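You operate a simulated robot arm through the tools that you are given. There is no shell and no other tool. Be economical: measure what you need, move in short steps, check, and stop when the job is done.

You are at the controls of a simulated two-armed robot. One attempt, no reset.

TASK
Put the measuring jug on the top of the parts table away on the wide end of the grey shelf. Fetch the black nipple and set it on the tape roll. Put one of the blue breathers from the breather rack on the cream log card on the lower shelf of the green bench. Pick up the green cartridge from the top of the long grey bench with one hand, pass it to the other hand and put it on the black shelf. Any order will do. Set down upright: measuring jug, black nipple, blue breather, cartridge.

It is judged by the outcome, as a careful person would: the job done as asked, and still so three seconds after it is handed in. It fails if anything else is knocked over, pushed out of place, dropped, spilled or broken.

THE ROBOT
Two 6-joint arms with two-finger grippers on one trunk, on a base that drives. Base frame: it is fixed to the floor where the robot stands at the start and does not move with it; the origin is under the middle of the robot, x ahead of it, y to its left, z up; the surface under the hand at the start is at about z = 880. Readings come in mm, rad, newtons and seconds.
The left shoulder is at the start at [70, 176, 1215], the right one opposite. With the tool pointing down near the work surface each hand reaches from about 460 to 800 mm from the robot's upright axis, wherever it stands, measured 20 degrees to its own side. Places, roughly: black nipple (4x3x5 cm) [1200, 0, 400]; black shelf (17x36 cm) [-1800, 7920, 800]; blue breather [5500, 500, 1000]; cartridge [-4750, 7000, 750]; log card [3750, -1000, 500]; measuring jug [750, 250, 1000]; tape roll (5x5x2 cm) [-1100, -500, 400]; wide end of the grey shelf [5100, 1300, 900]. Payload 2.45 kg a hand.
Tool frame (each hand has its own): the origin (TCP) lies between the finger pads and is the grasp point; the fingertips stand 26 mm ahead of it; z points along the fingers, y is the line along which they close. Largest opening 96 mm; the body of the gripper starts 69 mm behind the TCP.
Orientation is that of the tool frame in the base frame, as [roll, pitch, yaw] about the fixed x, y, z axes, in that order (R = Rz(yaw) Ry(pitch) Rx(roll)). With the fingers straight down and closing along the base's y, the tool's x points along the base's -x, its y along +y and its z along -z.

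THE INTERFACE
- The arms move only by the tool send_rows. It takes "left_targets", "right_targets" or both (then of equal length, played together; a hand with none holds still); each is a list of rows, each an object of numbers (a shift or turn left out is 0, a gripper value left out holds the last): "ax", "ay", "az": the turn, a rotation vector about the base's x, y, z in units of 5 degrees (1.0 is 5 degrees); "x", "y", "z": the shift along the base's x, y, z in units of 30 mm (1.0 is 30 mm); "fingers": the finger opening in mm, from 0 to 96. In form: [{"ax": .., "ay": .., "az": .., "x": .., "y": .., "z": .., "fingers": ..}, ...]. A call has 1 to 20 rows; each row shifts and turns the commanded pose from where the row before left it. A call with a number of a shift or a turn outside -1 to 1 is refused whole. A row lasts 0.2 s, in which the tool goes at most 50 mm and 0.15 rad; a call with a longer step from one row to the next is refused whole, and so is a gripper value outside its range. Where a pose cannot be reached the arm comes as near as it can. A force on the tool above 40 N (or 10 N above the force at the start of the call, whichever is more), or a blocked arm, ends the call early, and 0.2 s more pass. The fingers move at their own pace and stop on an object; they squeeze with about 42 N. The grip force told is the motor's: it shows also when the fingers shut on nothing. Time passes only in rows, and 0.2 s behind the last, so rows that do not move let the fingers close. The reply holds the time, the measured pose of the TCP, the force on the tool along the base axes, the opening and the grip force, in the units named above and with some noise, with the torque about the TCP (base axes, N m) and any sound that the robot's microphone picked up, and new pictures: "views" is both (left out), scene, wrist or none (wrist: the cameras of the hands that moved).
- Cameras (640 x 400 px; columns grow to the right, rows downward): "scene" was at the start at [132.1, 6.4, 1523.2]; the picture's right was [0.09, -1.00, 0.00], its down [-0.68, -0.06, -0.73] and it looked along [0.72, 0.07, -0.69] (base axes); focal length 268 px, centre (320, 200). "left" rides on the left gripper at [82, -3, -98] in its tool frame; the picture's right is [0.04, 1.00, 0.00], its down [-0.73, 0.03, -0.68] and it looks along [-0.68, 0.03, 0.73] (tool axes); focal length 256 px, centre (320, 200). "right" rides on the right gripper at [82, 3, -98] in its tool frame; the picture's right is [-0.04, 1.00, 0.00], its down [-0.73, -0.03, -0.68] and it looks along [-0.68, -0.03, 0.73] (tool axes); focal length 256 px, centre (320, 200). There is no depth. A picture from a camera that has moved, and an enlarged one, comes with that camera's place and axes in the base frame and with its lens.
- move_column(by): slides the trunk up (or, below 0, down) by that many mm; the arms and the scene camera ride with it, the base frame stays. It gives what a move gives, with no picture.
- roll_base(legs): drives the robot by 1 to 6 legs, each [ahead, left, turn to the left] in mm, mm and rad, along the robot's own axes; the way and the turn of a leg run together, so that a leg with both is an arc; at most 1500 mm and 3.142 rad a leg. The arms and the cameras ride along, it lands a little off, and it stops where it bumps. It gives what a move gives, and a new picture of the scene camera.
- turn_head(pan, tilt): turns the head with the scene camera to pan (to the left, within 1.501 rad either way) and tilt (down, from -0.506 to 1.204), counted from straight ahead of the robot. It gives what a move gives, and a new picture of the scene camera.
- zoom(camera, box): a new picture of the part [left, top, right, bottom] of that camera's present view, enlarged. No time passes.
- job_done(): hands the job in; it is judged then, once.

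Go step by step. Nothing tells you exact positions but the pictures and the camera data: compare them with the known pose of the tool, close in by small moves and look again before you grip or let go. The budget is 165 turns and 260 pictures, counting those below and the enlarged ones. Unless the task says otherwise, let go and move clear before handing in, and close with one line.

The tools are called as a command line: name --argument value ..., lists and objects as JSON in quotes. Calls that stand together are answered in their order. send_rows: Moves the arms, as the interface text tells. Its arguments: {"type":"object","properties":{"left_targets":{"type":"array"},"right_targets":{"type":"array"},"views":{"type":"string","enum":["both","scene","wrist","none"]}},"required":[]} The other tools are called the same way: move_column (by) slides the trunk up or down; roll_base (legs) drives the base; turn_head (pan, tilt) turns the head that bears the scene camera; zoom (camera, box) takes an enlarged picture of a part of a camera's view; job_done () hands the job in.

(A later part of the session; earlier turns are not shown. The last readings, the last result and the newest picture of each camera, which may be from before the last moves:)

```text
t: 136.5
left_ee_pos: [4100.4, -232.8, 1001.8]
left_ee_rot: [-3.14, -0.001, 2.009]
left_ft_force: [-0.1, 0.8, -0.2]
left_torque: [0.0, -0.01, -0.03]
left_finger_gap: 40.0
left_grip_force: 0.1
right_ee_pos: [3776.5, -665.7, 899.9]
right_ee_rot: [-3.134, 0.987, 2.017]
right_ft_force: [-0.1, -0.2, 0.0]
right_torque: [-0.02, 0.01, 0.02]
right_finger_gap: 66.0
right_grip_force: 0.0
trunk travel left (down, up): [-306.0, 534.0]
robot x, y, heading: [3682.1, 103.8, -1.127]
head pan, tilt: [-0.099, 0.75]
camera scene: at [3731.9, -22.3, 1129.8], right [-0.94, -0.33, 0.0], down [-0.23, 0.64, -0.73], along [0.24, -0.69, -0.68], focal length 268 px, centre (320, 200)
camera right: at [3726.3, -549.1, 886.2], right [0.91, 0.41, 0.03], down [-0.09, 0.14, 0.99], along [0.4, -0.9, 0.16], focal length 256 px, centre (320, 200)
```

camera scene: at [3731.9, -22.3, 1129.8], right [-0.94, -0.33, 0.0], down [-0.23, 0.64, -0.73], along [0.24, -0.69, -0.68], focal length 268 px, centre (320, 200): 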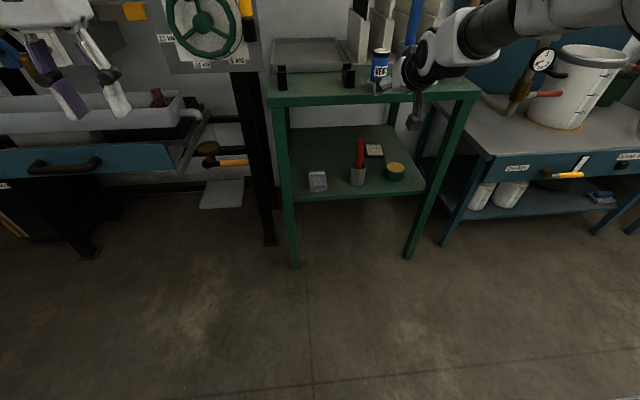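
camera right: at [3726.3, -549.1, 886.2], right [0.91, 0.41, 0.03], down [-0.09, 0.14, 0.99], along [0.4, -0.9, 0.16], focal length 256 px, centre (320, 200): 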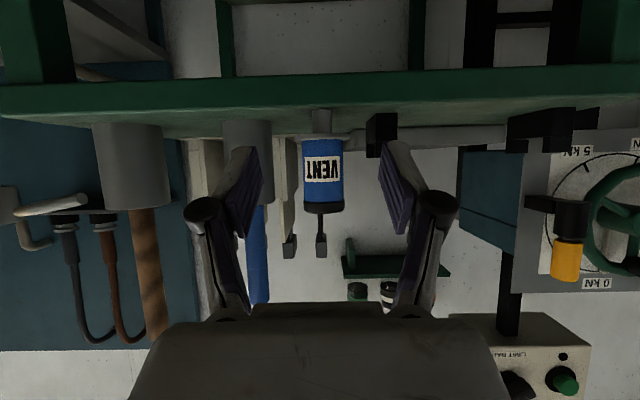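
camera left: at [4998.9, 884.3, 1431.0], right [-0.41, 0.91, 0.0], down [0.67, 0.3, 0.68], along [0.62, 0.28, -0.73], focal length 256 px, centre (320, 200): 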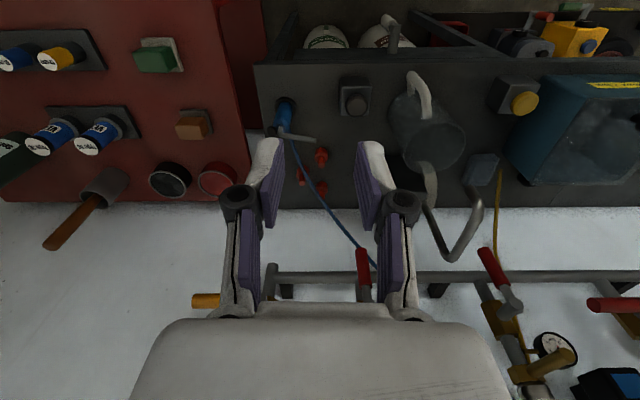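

The flat pose (57° from vertical) works with the trunk low. The breather is straight ahead; I slide the fingers around it by extending the arm.

send_rows --right_targets '[{"x": 0.43, "y": -0.9, "z": -0.03}, {"x": 0.43, "y": -0.9, "z": -0.03}, {"x": 0.43, "y": -0.9, "z": -0.03}, {"x": 0.43, "y": -0.9, "z": -0.03}, {"x": 0.2, "y": -0.45, "z": -0.02}, {}]'

```text
t: 137.9
left_ee_pos: [4101.4, -232.8, 999.6]
left_ee_rot: [-3.14, 0.0, 2.007]
left_ft_force: [0.0, 0.0, 0.0]
left_torque: [0.01, -0.01, -0.03]
left_finger_gap: 40.3
left_grip_force: 0.2
right_ee_pos: [3833.7, -787.5, 896.7]
right_ee_rot: [-3.136, 0.987, 2.018]
right_ft_force: [1.2, -0.3, 0.8]
right_torque: [0.02, -0.02, 0.0]
right_finger_gap: 66.1
right_grip_force: 0.0
trunk travel left (down, up): [-306.0, 534.0]
robot x, y, heading: [3683.5, 97.5, -1.127]
head pan, tilt: [-0.099, 0.75]
camera scene: at [3731.8, -22.1, 1129.8], right [-0.94, -0.33, 0.0], down [-0.23, 0.64, -0.73], along [0.24, -0.69, -0.68], focal length 268 px, centre (320, 200)
camera right: at [3783.7, -671.6, 882.1], right [0.91, 0.41, 0.03], down [-0.09, 0.14, 0.99], along [0.4, -0.9, 0.16], focal length 256 px, centre (320, 200)
```

scene: 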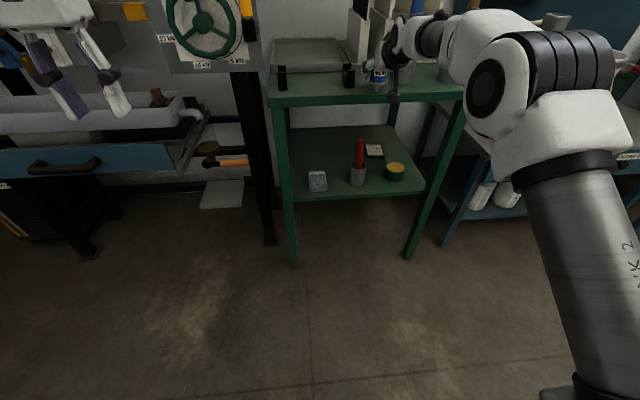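
right: 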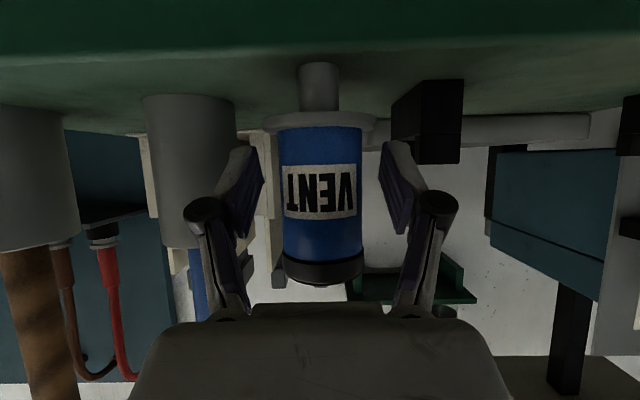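

Nearly there; 13 mm further, then close and lift with the trunk.

send_rows --right_targets '[{"x": 0.19, "y": -0.4, "z": -0.05}, {}, {"fingers": 50}, {"fingers": 35}, {"fingers": 20}, {}, {}]' --views "wrist"

move_column --by 40

zoom --camera "right" --box '[0, 0, 640, 400]'

```text
t: 139.5
left_ee_pos: [4100.4, -232.0, 1000.5]
left_ee_rot: [-3.14, 0.003, 2.011]
left_ft_force: [0.1, 0.0, -0.4]
left_torque: [0.01, 0.03, -0.01]
left_finger_gap: 40.2
left_grip_force: 0.1
right_ee_pos: [3841.1, -798.8, 895.1]
right_ee_rot: [-3.135, 0.986, 2.018]
right_ft_force: [0.3, -0.4, 0.5]
right_torque: [-0.06, 0.0, 0.03]
right_finger_gap: 39.2
right_grip_force: 41.9
trunk travel left (down, up): [-306.0, 534.0]
robot x, y, heading: [3686.4, 104.8, -1.128]
head pan, tilt: [-0.099, 0.75]
camera right: at [3789.6, -683.2, 880.8], right [0.91, 0.41, 0.03], down [-0.09, 0.14, 0.99], along [0.4, -0.9, 0.16], focal length 256 px, centre (320, 200)
```

right: 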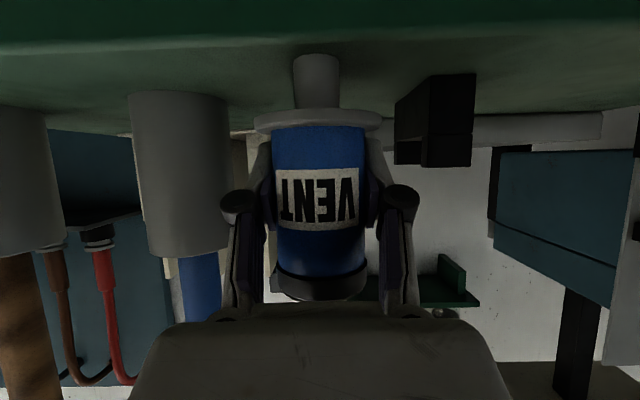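

```text
t: 140.3
left_ee_pos: [4100.7, -234.4, 1040.0]
left_ee_rot: [-3.139, 0.001, 2.009]
left_ft_force: [0.0, -0.3, -0.4]
left_torque: [0.01, 0.0, 0.02]
left_finger_gap: 40.2
left_grip_force: 0.1
right_ee_pos: [3840.4, -800.0, 933.7]
right_ee_rot: [-3.133, 0.986, 2.018]
right_ft_force: [-0.1, 0.5, -1.7]
right_torque: [-0.01, -0.01, 0.01]
right_finger_gap: 39.3
right_grip_force: 42.0
trunk travel left (down, up): [-346.0, 494.0]
robot x, y, heading: [3683.9, 102.5, -1.129]
head pan, tilt: [-0.099, 0.75]
```

```text
1.00 times, centred on (320, 200) of right (not enlarged: the box is as wide or as high as the picture)
camera zoom: at [3789.7, -683.6, 920.1], right [0.91, 0.41, 0.03], down [-0.09, 0.13, 0.99], along [0.4, -0.9, 0.16], focal length 256 px, centre (320, 200)
```

zoom: 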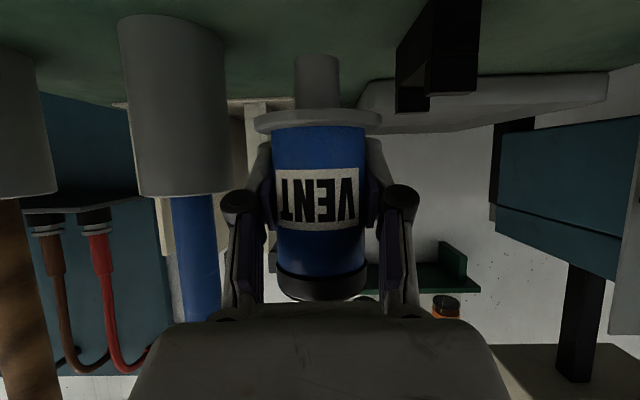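

The breather is re-gripped lower and flatter. I back out, shift right to line up with the card, and lower the trunk in front of the shelf, raising the left hand out of the way.

roll_base --legs '[[-330, 0, 0], [0, -100, 0]]'

move_column --by -285

send_rows --left_targets '[{"z": 1}, {"z": 1}, {"z": 1}, {"z": 1}, {"z": 1}, {"z": 1}, {}]' --right_targets '[{"z": -0.05}, {}, {}, {}, {}, {}, {}]'

turn_head --pan -0.15 --tilt 0.35

```text
t: 143.3
left_ee_pos: [3870.0, 20.6, 1041.2]
left_ee_rot: [-3.141, 0.001, 2.009]
left_ft_force: [-1.0, 0.1, 0.3]
left_torque: [0.05, 0.0, 0.01]
left_finger_gap: 40.0
left_grip_force: 0.1
right_ee_pos: [3610.2, -545.6, 934.2]
right_ee_rot: [-3.137, 0.986, 2.014]
right_ft_force: [0.0, 0.0, -1.3]
right_torque: [-0.02, -0.03, 0.03]
right_finger_gap: 39.2
right_grip_force: 41.8
trunk travel left (down, up): [-346.0, 494.0]
robot x, y, heading: [3453.4, 355.6, -1.131]
head pan, tilt: [-0.099, 0.75]
camera scene: at [3501.3, 230.9, 1169.7], right [-0.94, -0.33, 0.0], down [-0.23, 0.64, -0.73], along [0.24, -0.69, -0.68], focal length 268 px, centre (320, 200)
```

scene: 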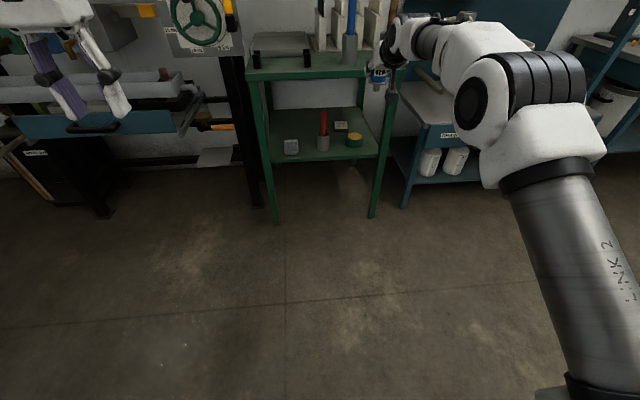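

```text
t: 146.1
left_ee_pos: [3871.0, 20.8, 755.0]
left_ee_rot: [-3.141, 0.002, 2.009]
left_ft_force: [-0.5, 0.2, 0.7]
left_torque: [-0.01, -0.01, -0.02]
left_finger_gap: 40.1
left_grip_force: 0.0
right_ee_pos: [3610.8, -545.9, 649.2]
right_ee_rot: [-3.134, 0.986, 2.016]
right_ft_force: [-0.2, 0.3, -1.5]
right_torque: [-0.01, 0.01, 0.01]
right_finger_gap: 39.3
right_grip_force: 41.5
trunk travel left (down, up): [-61.0, 779.0]
robot x, y, heading: [3457.7, 354.7, -1.128]
head pan, tilt: [-0.099, 0.75]
```

```text
t: 147.7
left_ee_pos: [3866.3, 31.4, 886.0]
left_ee_rot: [-3.141, 0.005, 2.009]
left_ft_force: [-0.2, 0.1, 0.1]
left_torque: [0.01, 0.02, 0.03]
left_finger_gap: 39.9
left_grip_force: 0.1
left hand out of reach, approached as far as the arm can: row 5, 6
right_ee_pos: [3611.6, -545.8, 647.6]
right_ee_rot: [-3.134, 0.988, 2.017]
right_ft_force: [0.4, -0.5, -0.2]
right_torque: [0.04, -0.02, 0.03]
right_finger_gap: 39.3
right_grip_force: 42.0
trunk travel left (down, up): [-61.0, 779.0]
robot x, y, heading: [3449.2, 356.7, -1.132]
head pan, tilt: [-0.099, 0.75]
camera scene: at [3502.3, 231.6, 884.8], right [-0.94, -0.33, 0.0], down [-0.23, 0.64, -0.73], along [0.24, -0.69, -0.68], focal length 268 px, centre (320, 200)
camera right: at [3559.9, -429.4, 634.2], right [0.91, 0.41, 0.03], down [-0.09, 0.14, 0.99], along [0.4, -0.9, 0.16], focal length 256 px, centre (320, 200)
camera left: at [3828.1, 103.5, 984.4], right [0.89, 0.46, 0.0], down [0.34, -0.65, 0.68], along [0.31, -0.61, -0.73], focal length 256 px, centre (320, 200)
```

scene: 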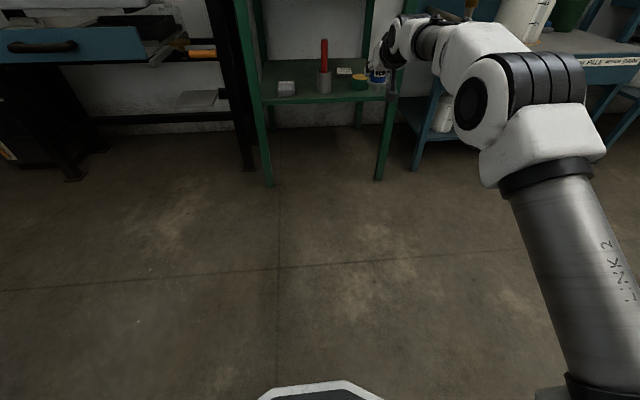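
right: 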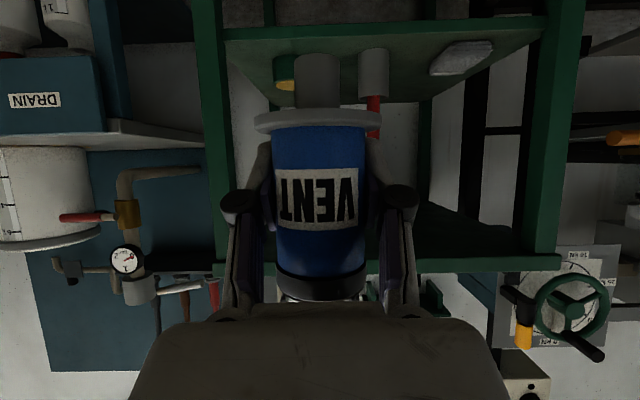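
left: 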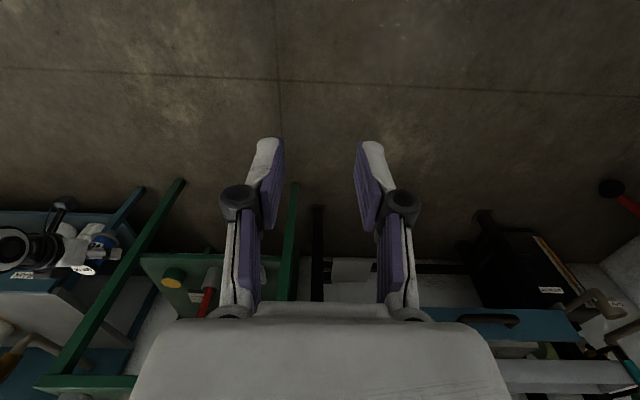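

```text
t: 148.6
left_ee_pos: [3866.0, 32.1, 884.7]
left_ee_rot: [-3.139, 0.005, 2.011]
left_ft_force: [0.0, 0.1, 0.2]
left_torque: [-0.01, 0.02, 0.03]
left_finger_gap: 40.2
left_grip_force: 0.1
right_ee_pos: [3609.3, -544.5, 648.6]
right_ee_rot: [-3.133, 0.986, 2.015]
right_ft_force: [-0.3, 0.1, -1.6]
right_torque: [-0.02, 0.02, 0.01]
right_finger_gap: 39.2
right_grip_force: 41.8
trunk travel left (down, up): [-61.0, 779.0]
robot x, y, heading: [3454.7, 352.5, -1.131]
head pan, tilt: [-0.15, 0.351]
camera scene: at [3501.3, 220.5, 920.3], right [-0.96, -0.28, 0.0], down [-0.1, 0.33, -0.94], along [0.27, -0.9, -0.34], focal length 268 px, centre (320, 200)
```

scene: 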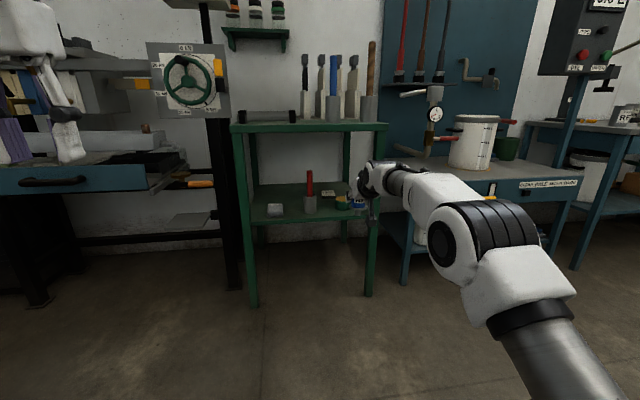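

zoom --camera "scene" --box '[220, 110, 410, 230]'

zoom --camera "right" --box '[190, 0, 510, 200]'

```text
3.33 times, centred on (315, 170) of scene
camera zoom: at [3501.3, 220.5, 920.3], right [-0.96, -0.28, 0.0], down [-0.1, 0.33, -0.94], along [0.27, -0.9, -0.34], focal length 894 px, centre (337, 300)
```

zoom: 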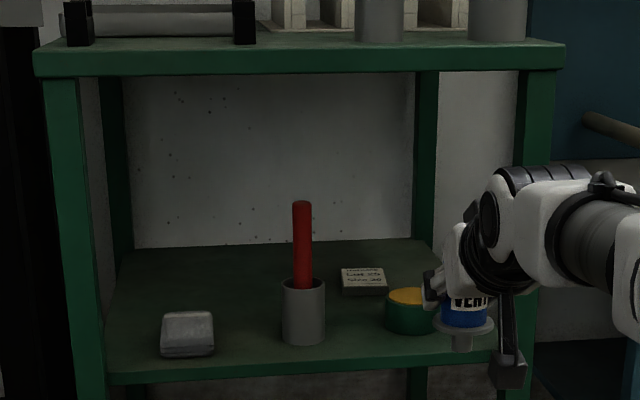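

```text
2.00 times, centred on (350, 100) of right
camera zoom: at [3560.0, -429.5, 634.2], right [0.91, 0.41, 0.03], down [-0.09, 0.14, 0.99], along [0.4, -0.9, 0.16], focal length 512 px, centre (260, 400)
```

zoom: 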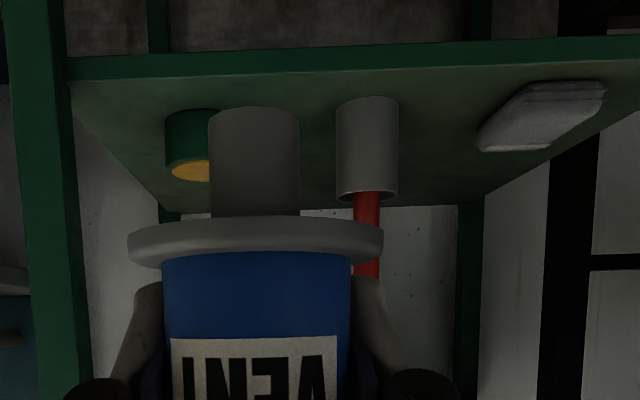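

Triangulating from two views, the card is at about [3858, −1112, z 455], so the shelf is lower than assumed and headroom is ample. I lower the trunk fully and drive in halfway, keeping above the tin.

move_column --by -58

roll_base --legs '[[0, -15, 0], [330, 0, 0]]'

zoom --camera "right" --box '[0, 0, 640, 400]'

```text
t: 149.6
left_ee_pos: [3866.7, 31.6, 826.8]
left_ee_rot: [-3.139, 0.006, 2.009]
left_ft_force: [-0.9, -0.6, 0.6]
left_torque: [-0.04, -0.04, 0.03]
left_finger_gap: 40.1
left_grip_force: 0.0
right_ee_pos: [3610.9, -544.5, 589.1]
right_ee_rot: [-3.135, 0.987, 2.016]
right_ft_force: [0.3, 0.3, -1.3]
right_torque: [0.01, -0.02, 0.02]
right_finger_gap: 39.3
right_grip_force: 42.1
trunk travel left (down, up): [-3.0, 837.0]
robot x, y, heading: [3457.9, 356.5, -1.133]
head pan, tilt: [-0.15, 0.351]
```

```text
t: 152.1
left_ee_pos: [3991.9, -271.2, 828.0]
left_ee_rot: [-3.139, 0.005, 2.008]
left_ft_force: [0.1, -0.5, 0.4]
left_torque: [0.02, -0.04, -0.02]
left_finger_gap: 40.1
left_grip_force: 0.1
right_ee_pos: [3735.0, -849.1, 589.7]
right_ee_rot: [-3.135, 0.986, 2.015]
right_ft_force: [0.1, 0.1, -1.8]
right_torque: [-0.02, -0.02, -0.02]
right_finger_gap: 39.3
right_grip_force: 42.4
trunk travel left (down, up): [-3.0, 837.0]
robot x, y, heading: [3580.1, 49.7, -1.134]
head pan, tilt: [-0.15, 0.351]
camera scene: at [3627.0, -83.0, 862.3], right [-0.96, -0.28, 0.0], down [-0.1, 0.33, -0.94], along [0.27, -0.9, -0.34], focal length 268 px, centre (320, 200)
```

scene: 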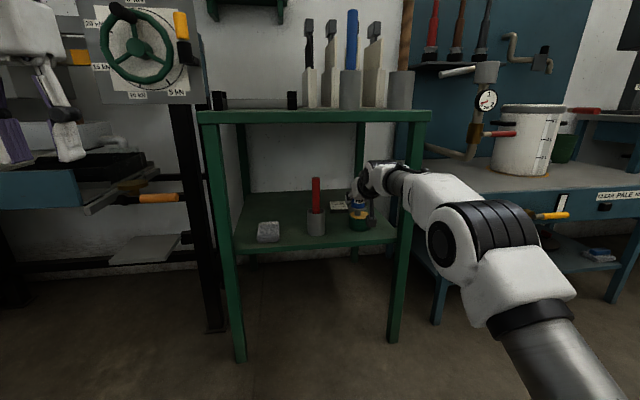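

```text
1.00 times, centred on (320, 200) of right (not enlarged: the box is as wide or as high as the picture)
camera zoom: at [3685.0, -733.0, 576.0], right [0.91, 0.4, 0.03], down [-0.09, 0.13, 0.99], along [0.4, -0.9, 0.16], focal length 256 px, centre (320, 200)
```

zoom: 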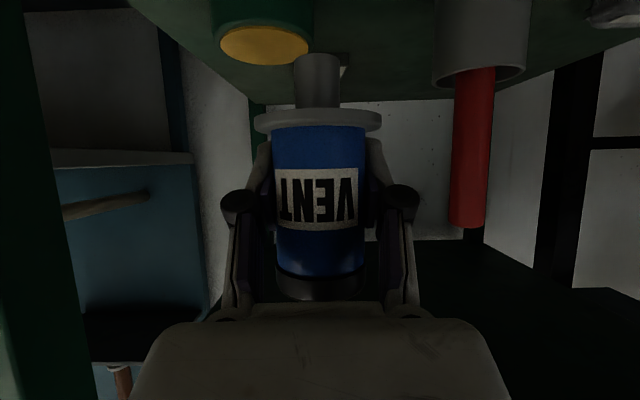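

zoom --camera "scene" --box '[240, 150, 440, 260]'

zoom --camera "right" --box '[200, 0, 440, 130]'

```text
3.20 times, centred on (340, 205) of scene
camera zoom: at [3627.0, -83.0, 862.3], right [-0.96, -0.28, 0.0], down [-0.1, 0.33, -0.94], along [0.27, -0.9, -0.34], focal length 858 px, centre (256, 184)
```

zoom: 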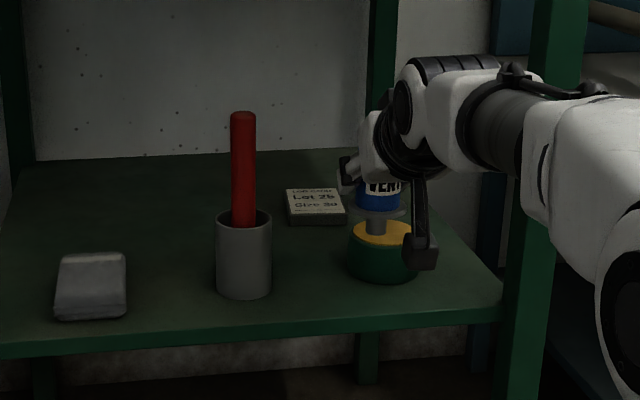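

```text
2.67 times, centred on (320, 65) of right
camera zoom: at [3685.0, -733.0, 576.0], right [0.91, 0.4, 0.03], down [-0.09, 0.13, 0.99], along [0.4, -0.9, 0.16], focal length 683 px, centre (320, 560)
```

zoom: 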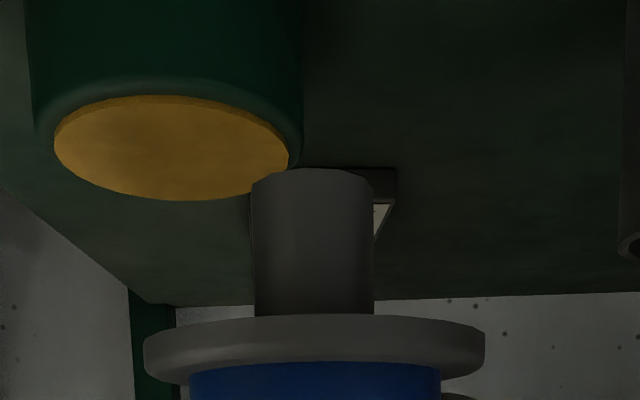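

The line-up is good: stem and card nearly in line, and the forearm is well clear of the leg. Driving 200 mm further.

roll_base --legs '[[200, 0, 0]]'

zoom --camera "right" --box '[160, 0, 480, 200]'

zoom --camera "scene" --box '[240, 150, 440, 280]'

```text
t: 153.7
left_ee_pos: [4077.7, -455.4, 827.2]
left_ee_rot: [-3.139, 0.004, 2.009]
left_ft_force: [0.9, -0.5, 0.1]
left_torque: [0.02, 0.01, -0.01]
left_finger_gap: 40.0
left_grip_force: 0.1
right_ee_pos: [3822.6, -1033.1, 590.2]
right_ee_rot: [-3.135, 0.986, 2.016]
right_ft_force: [0.1, 0.2, -1.0]
right_torque: [-0.02, -0.01, -0.01]
right_finger_gap: 39.3
right_grip_force: 42.0
trunk travel left (down, up): [-3.0, 837.0]
robot x, y, heading: [3663.5, -126.7, -1.133]
head pan, tilt: [-0.15, 0.351]
camera scene: at [3712.9, -266.3, 862.3], right [-0.96, -0.28, 0.0], down [-0.1, 0.33, -0.94], along [0.27, -0.9, -0.34], focal length 268 px, centre (320, 200)
```

scene: 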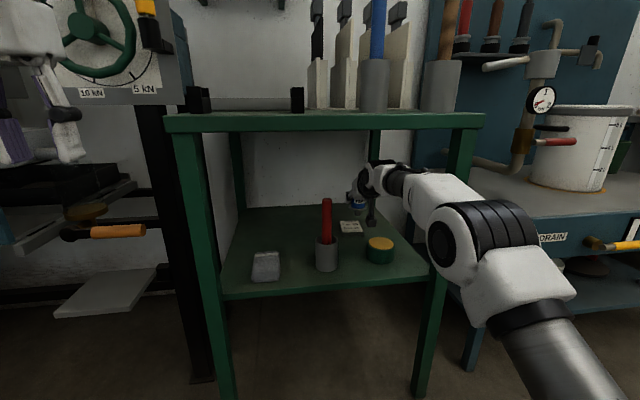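

```text
2.00 times, centred on (320, 100) of right
camera zoom: at [3771.1, -916.2, 575.8], right [0.91, 0.4, 0.03], down [-0.09, 0.13, 0.99], along [0.4, -0.9, 0.16], focal length 512 px, centre (320, 400)
```

zoom: 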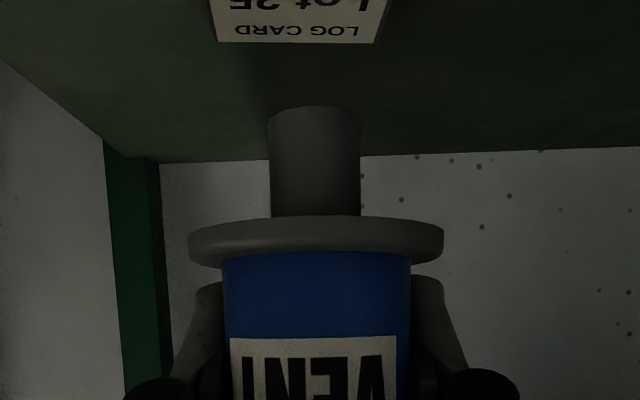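

```text
3.08 times, centred on (340, 215) of scene
camera zoom: at [3712.9, -266.3, 862.3], right [-0.96, -0.28, 0.0], down [-0.1, 0.33, -0.94], along [0.27, -0.9, -0.34], focal length 825 px, centre (258, 154)
```

zoom: 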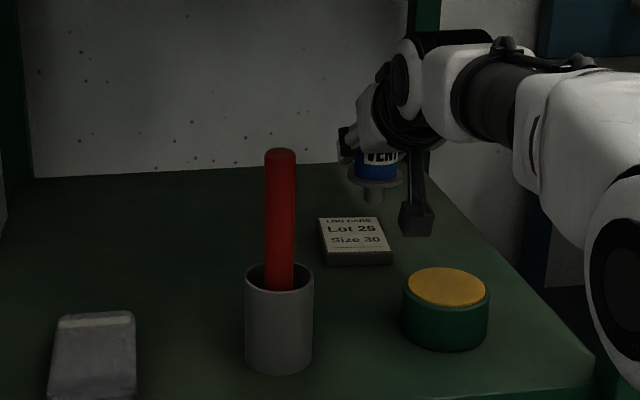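

The card's centre is at about [3845, −1088]. I drive the last 66 mm so that the breather hangs over it.

roll_base --legs '[[66, 2, 0]]'

zoom --camera "right" --box '[160, 0, 480, 200]'

zoom --camera "scene" --box '[260, 170, 440, 290]'

```text
t: 154.7
left_ee_pos: [4108.1, -514.1, 827.6]
left_ee_rot: [-3.14, 0.004, 2.009]
left_ft_force: [0.5, -0.6, 0.1]
left_torque: [0.06, -0.03, -0.01]
left_finger_gap: 40.2
left_grip_force: 0.0
right_ee_pos: [3851.5, -1091.5, 589.1]
right_ee_rot: [-3.133, 0.986, 2.014]
right_ft_force: [0.5, -0.5, -1.5]
right_torque: [-0.03, -0.02, -0.02]
right_finger_gap: 39.0
right_grip_force: 41.9
trunk travel left (down, up): [-3.0, 837.0]
robot x, y, heading: [3695.5, -189.9, -1.141]
head pan, tilt: [-0.15, 0.351]
camera scene: at [3742.9, -325.6, 862.3], right [-0.96, -0.28, 0.0], down [-0.1, 0.33, -0.94], along [0.27, -0.9, -0.34], focal length 268 px, centre (320, 200)
```

scene: 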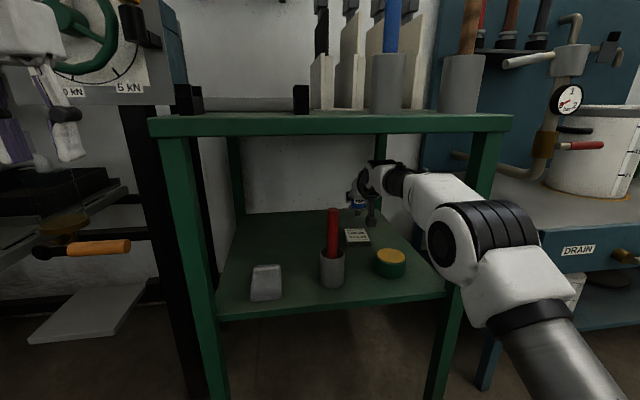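

```text
2.00 times, centred on (320, 100) of right
camera zoom: at [3801.0, -975.4, 575.5], right [0.91, 0.4, 0.03], down [-0.09, 0.13, 0.99], along [0.4, -0.9, 0.16], focal length 512 px, centre (320, 400)
```

zoom: 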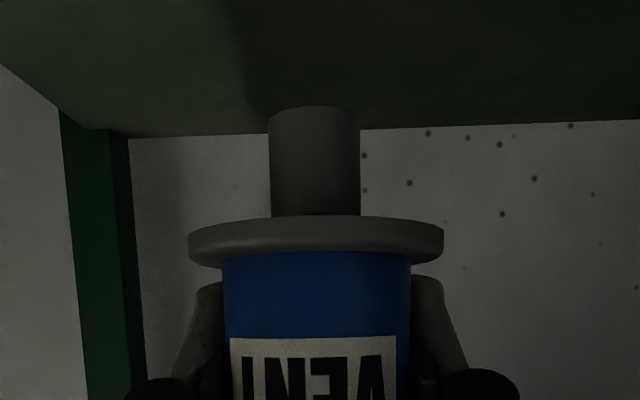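

```text
3.33 times, centred on (350, 230) of scene
camera zoom: at [3742.9, -325.6, 862.3], right [-0.96, -0.28, 0.0], down [-0.1, 0.33, -0.94], along [0.27, -0.9, -0.34], focal length 894 px, centre (220, 100)
```

zoom: 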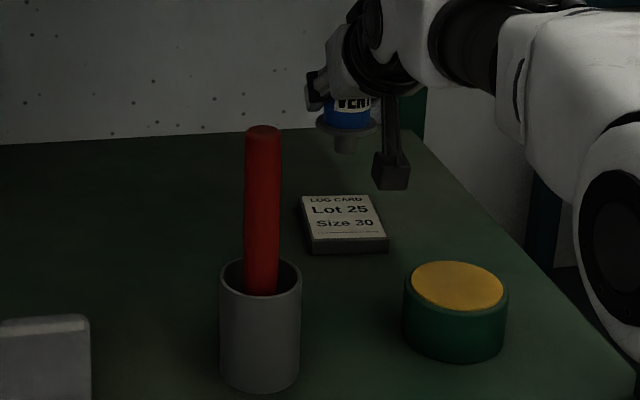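

The breather is right above the card (its bottom about 54 mm below the TCP, card top near z 460). I lower with the arm.

send_rows --right_targets '[{"x": 0.13, "y": -0.22}, {"z": -0.5}, {"z": -0.5}, {"z": -0.5}, {"z": -0.3}, {}]' --views "scene"

zoom --camera "scene" --box '[260, 170, 440, 290]'

```text
t: 156.1
left_ee_pos: [4108.4, -514.4, 826.6]
left_ee_rot: [-3.14, 0.004, 2.009]
left_ft_force: [0.5, 0.7, 0.1]
left_torque: [-0.01, 0.01, -0.01]
left_finger_gap: 40.1
left_grip_force: 0.1
right_ee_pos: [3855.6, -1098.1, 534.3]
right_ee_rot: [-3.135, 0.986, 2.016]
right_ft_force: [-0.3, -0.1, -1.1]
right_torque: [-0.01, -0.01, 0.03]
right_finger_gap: 38.9
right_grip_force: 41.8
trunk travel left (down, up): [-3.0, 837.0]
robot x, y, heading: [3699.0, -189.0, -1.137]
head pan, tilt: [-0.15, 0.351]
camera scene: at [3742.8, -325.4, 862.4], right [-0.96, -0.28, 0.0], down [-0.1, 0.33, -0.94], along [0.27, -0.9, -0.34], focal length 268 px, centre (320, 200)
```

scene: 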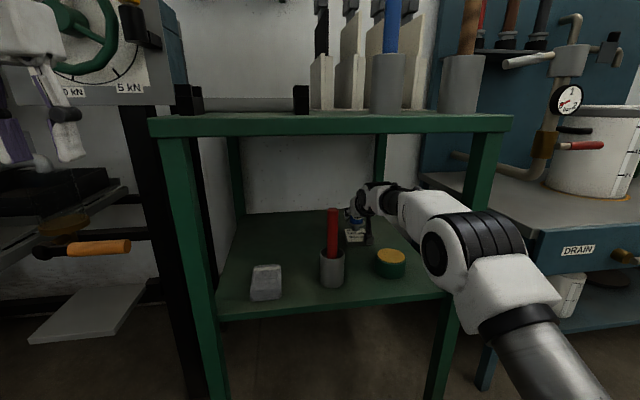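

```text
3.33 times, centred on (350, 230) of scene
camera zoom: at [3742.8, -325.4, 862.4], right [-0.96, -0.28, 0.0], down [-0.1, 0.33, -0.94], along [0.27, -0.9, -0.34], focal length 894 px, centre (220, 100)
```

zoom: 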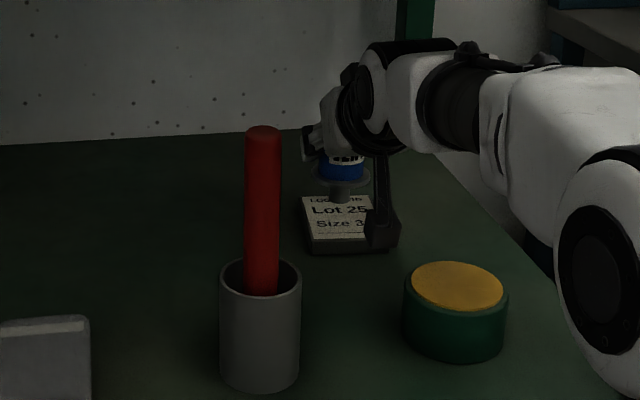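

send_rows --right_targets '[{"z": -0.1}, {"z": -0.1}, {"z": -0.1}, {}]' --views "none"

send_rows --right_targets '[{"z": -0.1}, {}]' --views "none"

send_rows --right_targets '[{"z": -0.1}, {}]' --views "none"

zoom --camera "scene" --box '[300, 170, 420, 260]'

```text
t: 157.1
left_ee_pos: [4108.1, -514.1, 826.4]
left_ee_rot: [-3.138, 0.004, 2.009]
left_ft_force: [0.4, -0.2, -0.3]
left_torque: [0.0, -0.02, 0.05]
left_finger_gap: 39.9
left_grip_force: 0.0
right_ee_pos: [3855.4, -1098.2, 526.9]
right_ee_rot: [-3.134, 0.985, 2.016]
right_ft_force: [-0.6, 0.0, -0.9]
right_torque: [-0.02, 0.0, 0.02]
right_finger_gap: 39.2
right_grip_force: 42.0
trunk travel left (down, up): [-3.0, 837.0]
robot x, y, heading: [3697.8, -187.0, -1.128]
head pan, tilt: [-0.15, 0.351]
```

```text
t: 157.7
left_ee_pos: [4107.0, -514.1, 827.9]
left_ee_rot: [-3.14, 0.004, 2.01]
left_ft_force: [0.5, -0.8, 0.4]
left_torque: [-0.01, 0.05, 0.02]
left_finger_gap: 39.8
left_grip_force: 0.1
right_ee_pos: [3855.1, -1096.7, 524.4]
right_ee_rot: [-3.136, 0.986, 2.016]
right_ft_force: [0.4, -0.5, -0.8]
right_torque: [-0.02, -0.01, -0.02]
right_finger_gap: 38.9
right_grip_force: 41.8
trunk travel left (down, up): [-3.0, 837.0]
robot x, y, heading: [3694.1, -190.8, -1.13]
head pan, tilt: [-0.15, 0.351]
```

```text
t: 158.3
left_ee_pos: [4107.8, -514.6, 826.6]
left_ee_rot: [-3.141, 0.003, 2.009]
left_ft_force: [0.4, 0.3, 0.6]
left_torque: [0.02, 0.01, 0.03]
left_finger_gap: 39.9
left_grip_force: 0.0
right_ee_pos: [3855.5, -1098.8, 520.4]
right_ee_rot: [-3.136, 0.987, 2.016]
right_ft_force: [-0.7, -0.2, -1.2]
right_torque: [0.0, -0.02, -0.03]
right_finger_gap: 39.3
right_grip_force: 42.6
trunk travel left (down, up): [-3.0, 837.0]
robot x, y, heading: [3696.6, -189.5, -1.137]
head pan, tilt: [-0.15, 0.351]
```

```text
4.44 times, centred on (360, 215) of scene
camera zoom: at [3742.8, -325.3, 862.4], right [-0.96, -0.28, 0.0], down [-0.1, 0.33, -0.94], along [0.27, -0.9, -0.34], focal length 1191 px, centre (142, 133)
```

zoom: 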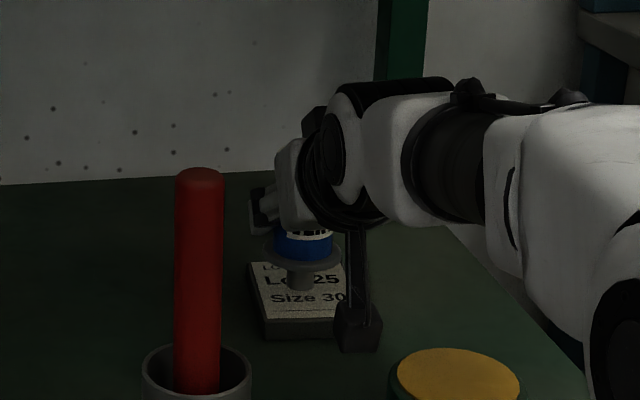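

send_rows --right_targets '[{"z": -0.1}, {}]' --views "none"

send_rows --right_targets '[{"z": -0.1}, {}]' --views "none"

send_rows --right_targets '[{"z": -0.1}, {}]' --views "none"

zoom --camera "scene" --box '[300, 170, 420, 260]'

```text
t: 158.9
left_ee_pos: [4107.3, -514.9, 826.8]
left_ee_rot: [-3.14, 0.004, 2.009]
left_ft_force: [0.9, -0.5, 0.6]
left_torque: [-0.04, 0.04, 0.0]
left_finger_gap: 40.0
left_grip_force: 0.1
right_ee_pos: [3854.9, -1098.0, 516.5]
right_ee_rot: [-3.136, 0.984, 2.016]
right_ft_force: [-0.2, 0.2, -2.2]
right_torque: [-0.03, 0.01, -0.01]
right_finger_gap: 39.0
right_grip_force: 42.0
trunk travel left (down, up): [-3.0, 837.0]
robot x, y, heading: [3694.8, -190.7, -1.13]
head pan, tilt: [-0.15, 0.351]
```

```text
t: 159.5
left_ee_pos: [4107.8, -514.3, 827.9]
left_ee_rot: [3.141, 0.004, 2.011]
left_ft_force: [-0.5, 1.0, -0.6]
left_torque: [0.0, 0.02, -0.02]
left_finger_gap: 39.9
left_grip_force: 0.0
right_ee_pos: [3854.9, -1097.7, 513.3]
right_ee_rot: [-3.134, 0.985, 2.016]
right_ft_force: [-0.2, -0.3, -1.9]
right_torque: [0.0, -0.02, 0.03]
right_finger_gap: 39.2
right_grip_force: 42.1
trunk travel left (down, up): [-3.0, 837.0]
robot x, y, heading: [3695.8, -188.1, -1.134]
head pan, tilt: [-0.15, 0.351]
```

```text
t: 160.1
left_ee_pos: [4107.9, -513.6, 827.7]
left_ee_rot: [-3.14, 0.002, 2.009]
left_ft_force: [0.3, 1.2, 0.6]
left_torque: [-0.02, 0.01, 0.01]
left_finger_gap: 40.3
left_grip_force: 0.0
right_ee_pos: [3855.2, -1097.9, 512.1]
right_ee_rot: [-3.135, 0.987, 2.016]
right_ft_force: [-1.8, -0.2, -0.8]
right_torque: [0.02, 0.0, 0.0]
right_finger_gap: 39.5
right_grip_force: 42.2
trunk travel left (down, up): [-3.0, 837.0]
robot x, y, heading: [3697.5, -189.9, -1.136]
head pan, tilt: [-0.15, 0.351]
```

```text
4.44 times, centred on (360, 215) of scene
camera zoom: at [3742.8, -325.3, 862.4], right [-0.96, -0.28, 0.0], down [-0.1, 0.33, -0.94], along [0.27, -0.9, -0.34], focal length 1191 px, centre (142, 133)
```

zoom: 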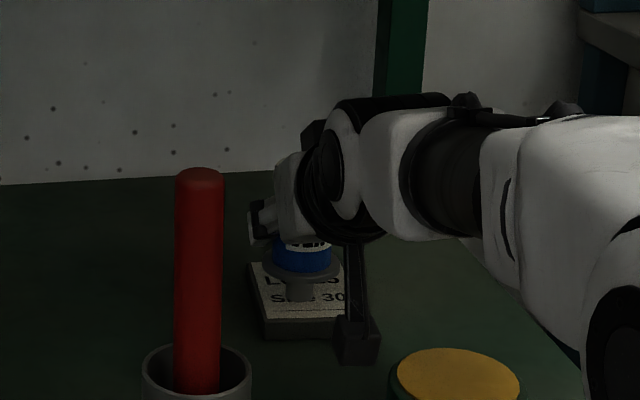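

The breather is drifting toward the card's front half, so I move it 18 mm further in, then continue down.

send_rows --right_targets '[{"x": 0.25, "y": -0.54, "z": 0.1}, {"z": -0.1}, {}, {"z": -0.1}, {}]' --views "none"

send_rows --right_targets '[{"z": -0.1}, {}]' --views "none"

send_rows --right_targets '[{"z": -0.1}, {}]' --views "none"

zoom --camera "scene" --box '[300, 170, 420, 260]'

```text
t: 161.3
left_ee_pos: [4108.1, -512.9, 827.2]
left_ee_rot: [-3.14, 0.005, 2.009]
left_ft_force: [-0.4, -0.5, -0.6]
left_torque: [0.01, 0.01, -0.02]
left_finger_gap: 39.9
left_grip_force: 0.0
right_ee_pos: [3862.8, -1114.3, 511.7]
right_ee_rot: [-3.134, 0.991, 2.014]
right_ft_force: [1.1, -1.0, 6.1]
right_torque: [-0.02, 0.0, 0.01]
right_finger_gap: 39.0
right_grip_force: 41.9
trunk travel left (down, up): [-3.0, 837.0]
robot x, y, heading: [3693.9, -190.1, -1.135]
head pan, tilt: [-0.15, 0.351]
```

```text
t: 161.9
left_ee_pos: [4108.4, -511.7, 827.9]
left_ee_rot: [-3.139, 0.008, 2.007]
left_ft_force: [-0.2, 0.2, 0.3]
left_torque: [-0.01, 0.01, 0.01]
left_finger_gap: 40.0
left_grip_force: 0.0
right_ee_pos: [3863.7, -1114.6, 511.6]
right_ee_rot: [-3.134, 0.993, 2.019]
right_ft_force: [0.3, -4.0, 17.7]
right_torque: [-0.02, 0.01, 0.01]
right_finger_gap: 39.5
right_grip_force: 42.2
trunk travel left (down, up): [-3.0, 837.0]
robot x, y, heading: [3698.3, -189.2, -1.13]
head pan, tilt: [-0.15, 0.351]
```

```text
t: 162.5
left_ee_pos: [4107.7, -510.4, 829.3]
left_ee_rot: [-3.137, 0.01, 2.009]
left_ft_force: [0.7, -0.4, -0.4]
left_torque: [-0.01, -0.03, 0.01]
left_finger_gap: 39.9
left_grip_force: 0.1
right_ee_pos: [3862.8, -1112.6, 510.0]
right_ee_rot: [-3.134, 0.995, 2.018]
right_ft_force: [2.3, -4.6, 29.8]
right_torque: [0.06, 0.02, -0.05]
right_finger_gap: 39.3
right_grip_force: 41.7
trunk travel left (down, up): [-3.0, 837.0]
robot x, y, heading: [3698.7, -188.1, -1.133]
head pan, tilt: [-0.15, 0.351]
```

```text
4.44 times, centred on (360, 215) of scene
camera zoom: at [3742.3, -321.8, 863.3], right [-0.96, -0.28, 0.0], down [-0.1, 0.33, -0.94], along [0.27, -0.9, -0.34], focal length 1191 px, centre (142, 133)
```

zoom: 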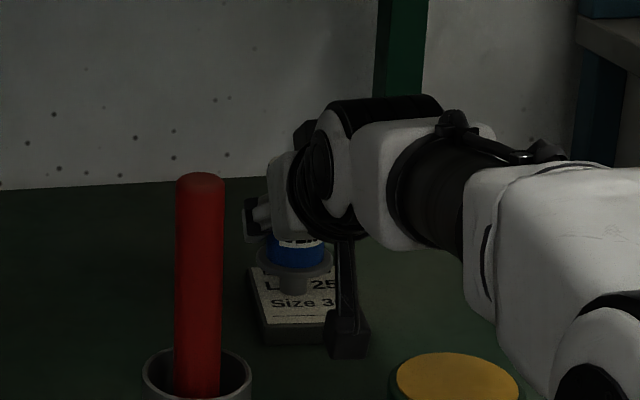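

Contact at z 512 with the stem near the card's middle. I ease off, open gently and check.

send_rows --right_targets '[{"z": 0.1}, {"z": 0.1}, {}]' --views "none"

send_rows --right_targets '[{"fingers": 42}, {"fingers": 50}, {"fingers": 58}, {"fingers": 66}, {}]' --views "wrist"

```text
t: 163.3
left_ee_pos: [4107.8, -512.3, 826.6]
left_ee_rot: [-3.14, 0.008, 2.01]
left_ft_force: [-0.6, -0.2, 0.4]
left_torque: [-0.02, -0.01, 0.03]
left_finger_gap: 40.1
left_grip_force: 0.1
right_ee_pos: [3862.9, -1113.3, 509.9]
right_ee_rot: [-3.132, 0.987, 2.017]
right_ft_force: [1.0, -0.7, 16.2]
right_torque: [0.13, -0.01, 0.01]
right_finger_gap: 39.2
right_grip_force: 42.3
trunk travel left (down, up): [-3.0, 837.0]
robot x, y, heading: [3696.8, -190.1, -1.138]
head pan, tilt: [-0.15, 0.351]
```

```text
t: 164.5
left_ee_pos: [4108.2, -514.8, 828.2]
left_ee_rot: [-3.14, 0.005, 2.008]
left_ft_force: [-0.5, -0.4, -0.4]
left_torque: [0.01, 0.0, 0.0]
left_finger_gap: 40.2
left_grip_force: 0.0
right_ee_pos: [3863.4, -1114.5, 508.1]
right_ee_rot: [-3.134, 0.986, 2.016]
right_ft_force: [-0.4, -0.1, 0.2]
right_torque: [0.02, -0.03, 0.01]
right_finger_gap: 65.8
right_grip_force: 0.0
trunk travel left (down, up): [-3.0, 837.0]
robot x, y, heading: [3692.7, -188.8, -1.133]
head pan, tilt: [-0.15, 0.351]
camera right: at [3812.4, -998.2, 494.7], right [0.91, 0.4, 0.03], down [-0.09, 0.13, 0.99], along [0.4, -0.9, 0.16], focal length 256 px, centre (320, 200)
```

right: 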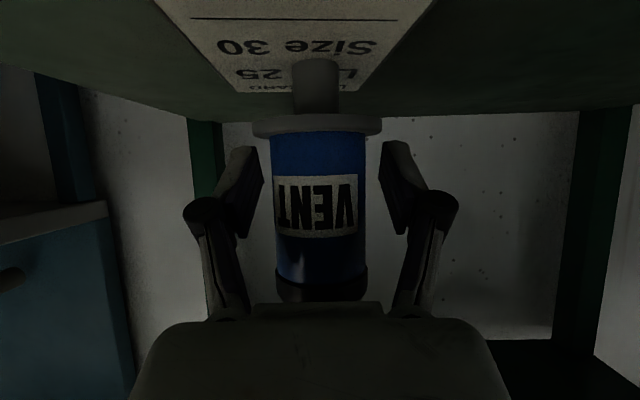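

It stands on the card. I rise 50 mm first (so the wrist camera clears the tin), then back straight out with the base.

send_rows --right_targets '[{"z": 0.4}, {"z": 0.5}, {"z": 0.5}, {"z": 0.3}, {}]' --views "wrist"

roll_base --legs '[[-120, 0, 0]]'

zoom --camera "scene" --box '[260, 150, 440, 270]'

```text
t: 165.7
left_ee_pos: [4107.3, -514.1, 827.8]
left_ee_rot: [-3.141, 0.006, 2.009]
left_ft_force: [0.4, 0.1, -0.3]
left_torque: [-0.02, 0.01, 0.04]
left_finger_gap: 39.8
left_grip_force: 0.1
right_ee_pos: [3862.6, -1114.6, 559.1]
right_ee_rot: [-3.135, 0.986, 2.016]
right_ft_force: [-0.7, -0.5, 0.6]
right_torque: [-0.03, -0.01, -0.01]
right_finger_gap: 66.2
right_grip_force: 0.0
trunk travel left (down, up): [-3.0, 837.0]
robot x, y, heading: [3697.6, -190.5, -1.133]
head pan, tilt: [-0.15, 0.351]
camera right: at [3812.2, -998.1, 546.1], right [0.91, 0.4, 0.03], down [-0.09, 0.13, 0.99], along [0.4, -0.9, 0.16], focal length 256 px, centre (320, 200)
```

right: 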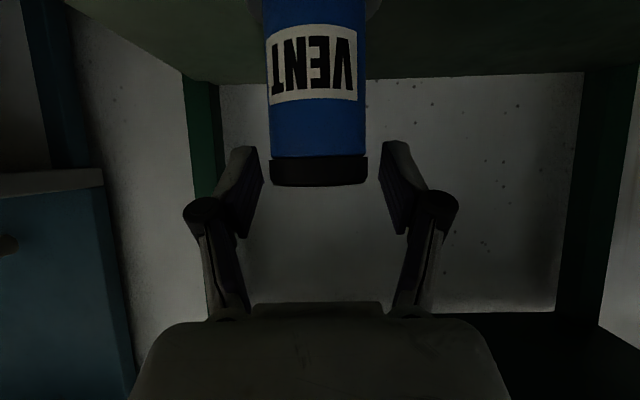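

```text
t: 167.0
left_ee_pos: [4057.2, -403.5, 826.9]
left_ee_rot: [-3.139, 0.003, 2.01]
left_ft_force: [0.4, 0.0, -0.2]
left_torque: [0.0, 0.02, -0.03]
left_finger_gap: 39.8
left_grip_force: 0.0
right_ee_pos: [3812.3, -1005.4, 561.0]
right_ee_rot: [-3.136, 0.985, 2.016]
right_ft_force: [0.4, -0.4, 0.3]
right_torque: [-0.03, -0.02, -0.02]
right_finger_gap: 66.1
right_grip_force: 0.1
trunk travel left (down, up): [-3.0, 837.0]
robot x, y, heading: [3646.0, -80.2, -1.135]
head pan, tilt: [-0.15, 0.351]
camera scene: at [3691.6, -215.8, 862.5], right [-0.96, -0.28, 0.0], down [-0.1, 0.33, -0.94], along [0.27, -0.9, -0.34], focal length 268 px, centre (320, 200)
```

scene: 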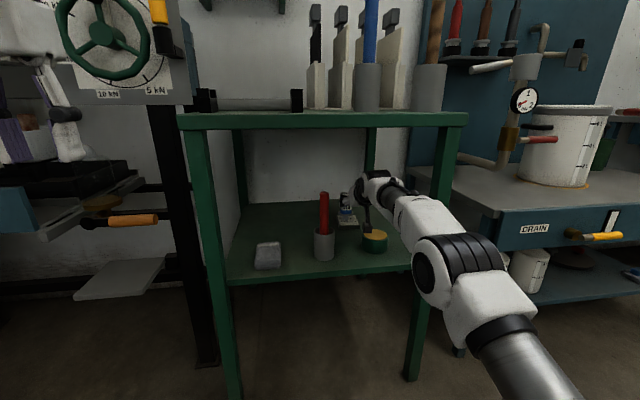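

```text
3.33 times, centred on (350, 210) of scene
camera zoom: at [3691.6, -215.8, 862.5], right [-0.96, -0.28, 0.0], down [-0.1, 0.33, -0.94], along [0.27, -0.9, -0.34], focal length 894 px, centre (220, 167)
```

zoom: 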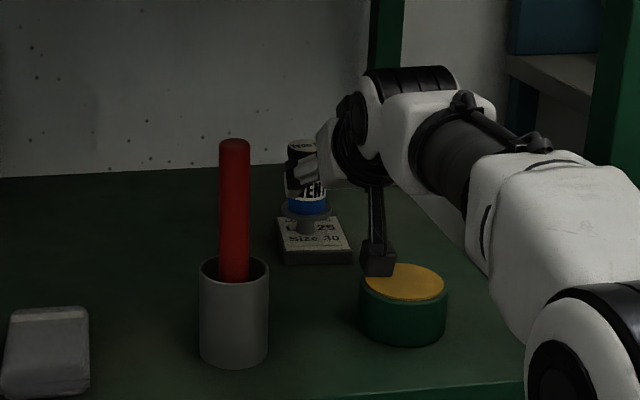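

The breather stands on the card and nothing else was disturbed. I back out and drive back along the aisle toward the parts table for the nipple.

roll_base --legs '[[-380, 0, 0], [0, 0, 1.525], [0, -480, 0], [-1400, 0, 0], [-800, 0, 0], [0, 0, 1.61]]'

turn_head --pan 0.0 --tilt 0.3

```text
t: 189.9
left_ee_pos: [1230.3, -690.3, 827.8]
left_ee_rot: [-3.14, 0.004, -1.153]
left_ft_force: [-0.2, -0.1, -0.4]
left_torque: [0.0, 0.03, 0.01]
left_finger_gap: 39.8
left_grip_force: 0.1
right_ee_pos: [1485.7, -93.8, 561.4]
right_ee_rot: [-3.136, 0.984, -1.145]
right_ft_force: [-0.4, 0.0, -0.2]
right_torque: [0.0, 0.01, -0.01]
right_finger_gap: 66.1
right_grip_force: 0.1
trunk travel left (down, up): [-3.0, 837.0]
robot x, y, heading: [1636.3, -1023.2, 1.989]
head pan, tilt: [-0.15, 0.351]
camera scene: at [1589.8, -888.2, 862.4], right [0.96, 0.27, 0.0], down [0.09, -0.33, -0.94], along [-0.25, 0.91, -0.34], focal length 268 px, centre (320, 200)
```

scene: 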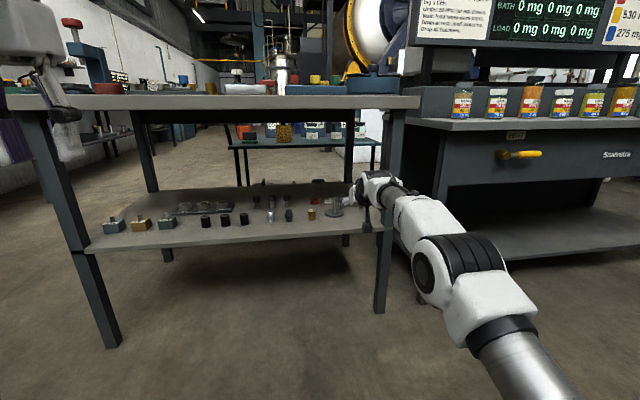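

```text
t: 190.6
left_ee_pos: [1229.9, -690.3, 828.1]
left_ee_rot: [-3.139, 0.004, -1.153]
left_ft_force: [0.2, -0.5, 0.5]
left_torque: [0.01, -0.01, 0.0]
left_finger_gap: 39.8
left_grip_force: 0.1
right_ee_pos: [1484.8, -93.5, 560.3]
right_ee_rot: [-3.135, 0.987, -1.144]
right_ft_force: [-0.7, 0.5, -0.5]
right_torque: [0.03, -0.01, -0.01]
right_finger_gap: 65.8
right_grip_force: 0.1
trunk travel left (down, up): [-3.0, 837.0]
robot x, y, heading: [1634.3, -1024.1, 1.989]
head pan, tilt: [0.0, 0.3]
camera scene: at [1576.6, -892.7, 867.1], right [0.91, 0.41, 0.0], down [0.12, -0.27, -0.96], along [-0.39, 0.87, -0.3], focal length 268 px, centre (320, 200)
```

scene: 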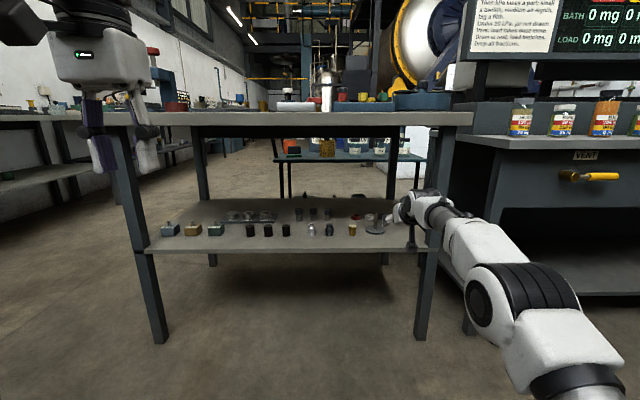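

zoom --camera "scene" --box '[140, 180, 440, 270]'

zoom --camera "scene" --box '[235, 195, 395, 250]'

```text
2.13 times, centred on (290, 225) of scene
camera zoom: at [1576.6, -892.7, 867.1], right [0.91, 0.41, 0.0], down [0.12, -0.27, -0.96], along [-0.39, 0.87, -0.3], focal length 572 px, centre (384, 147)
```

zoom: 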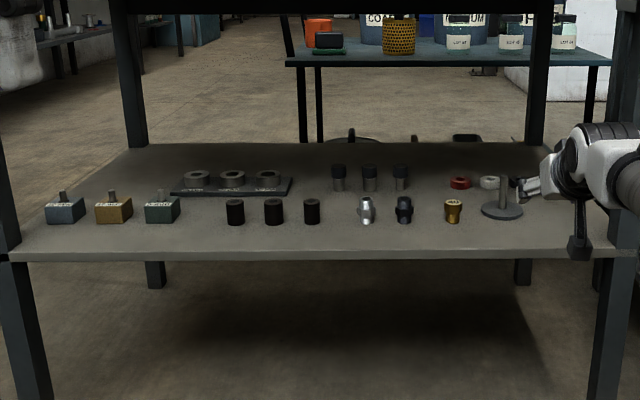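

```text
4.00 times, centred on (315, 222) of scene
camera zoom: at [1576.6, -892.7, 867.1], right [0.91, 0.41, 0.0], down [0.12, -0.27, -0.96], along [-0.39, 0.87, -0.3], focal length 1072 px, centre (340, 110)
```

zoom: 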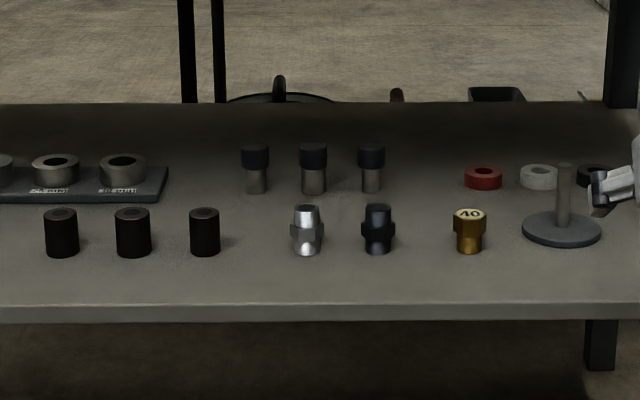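

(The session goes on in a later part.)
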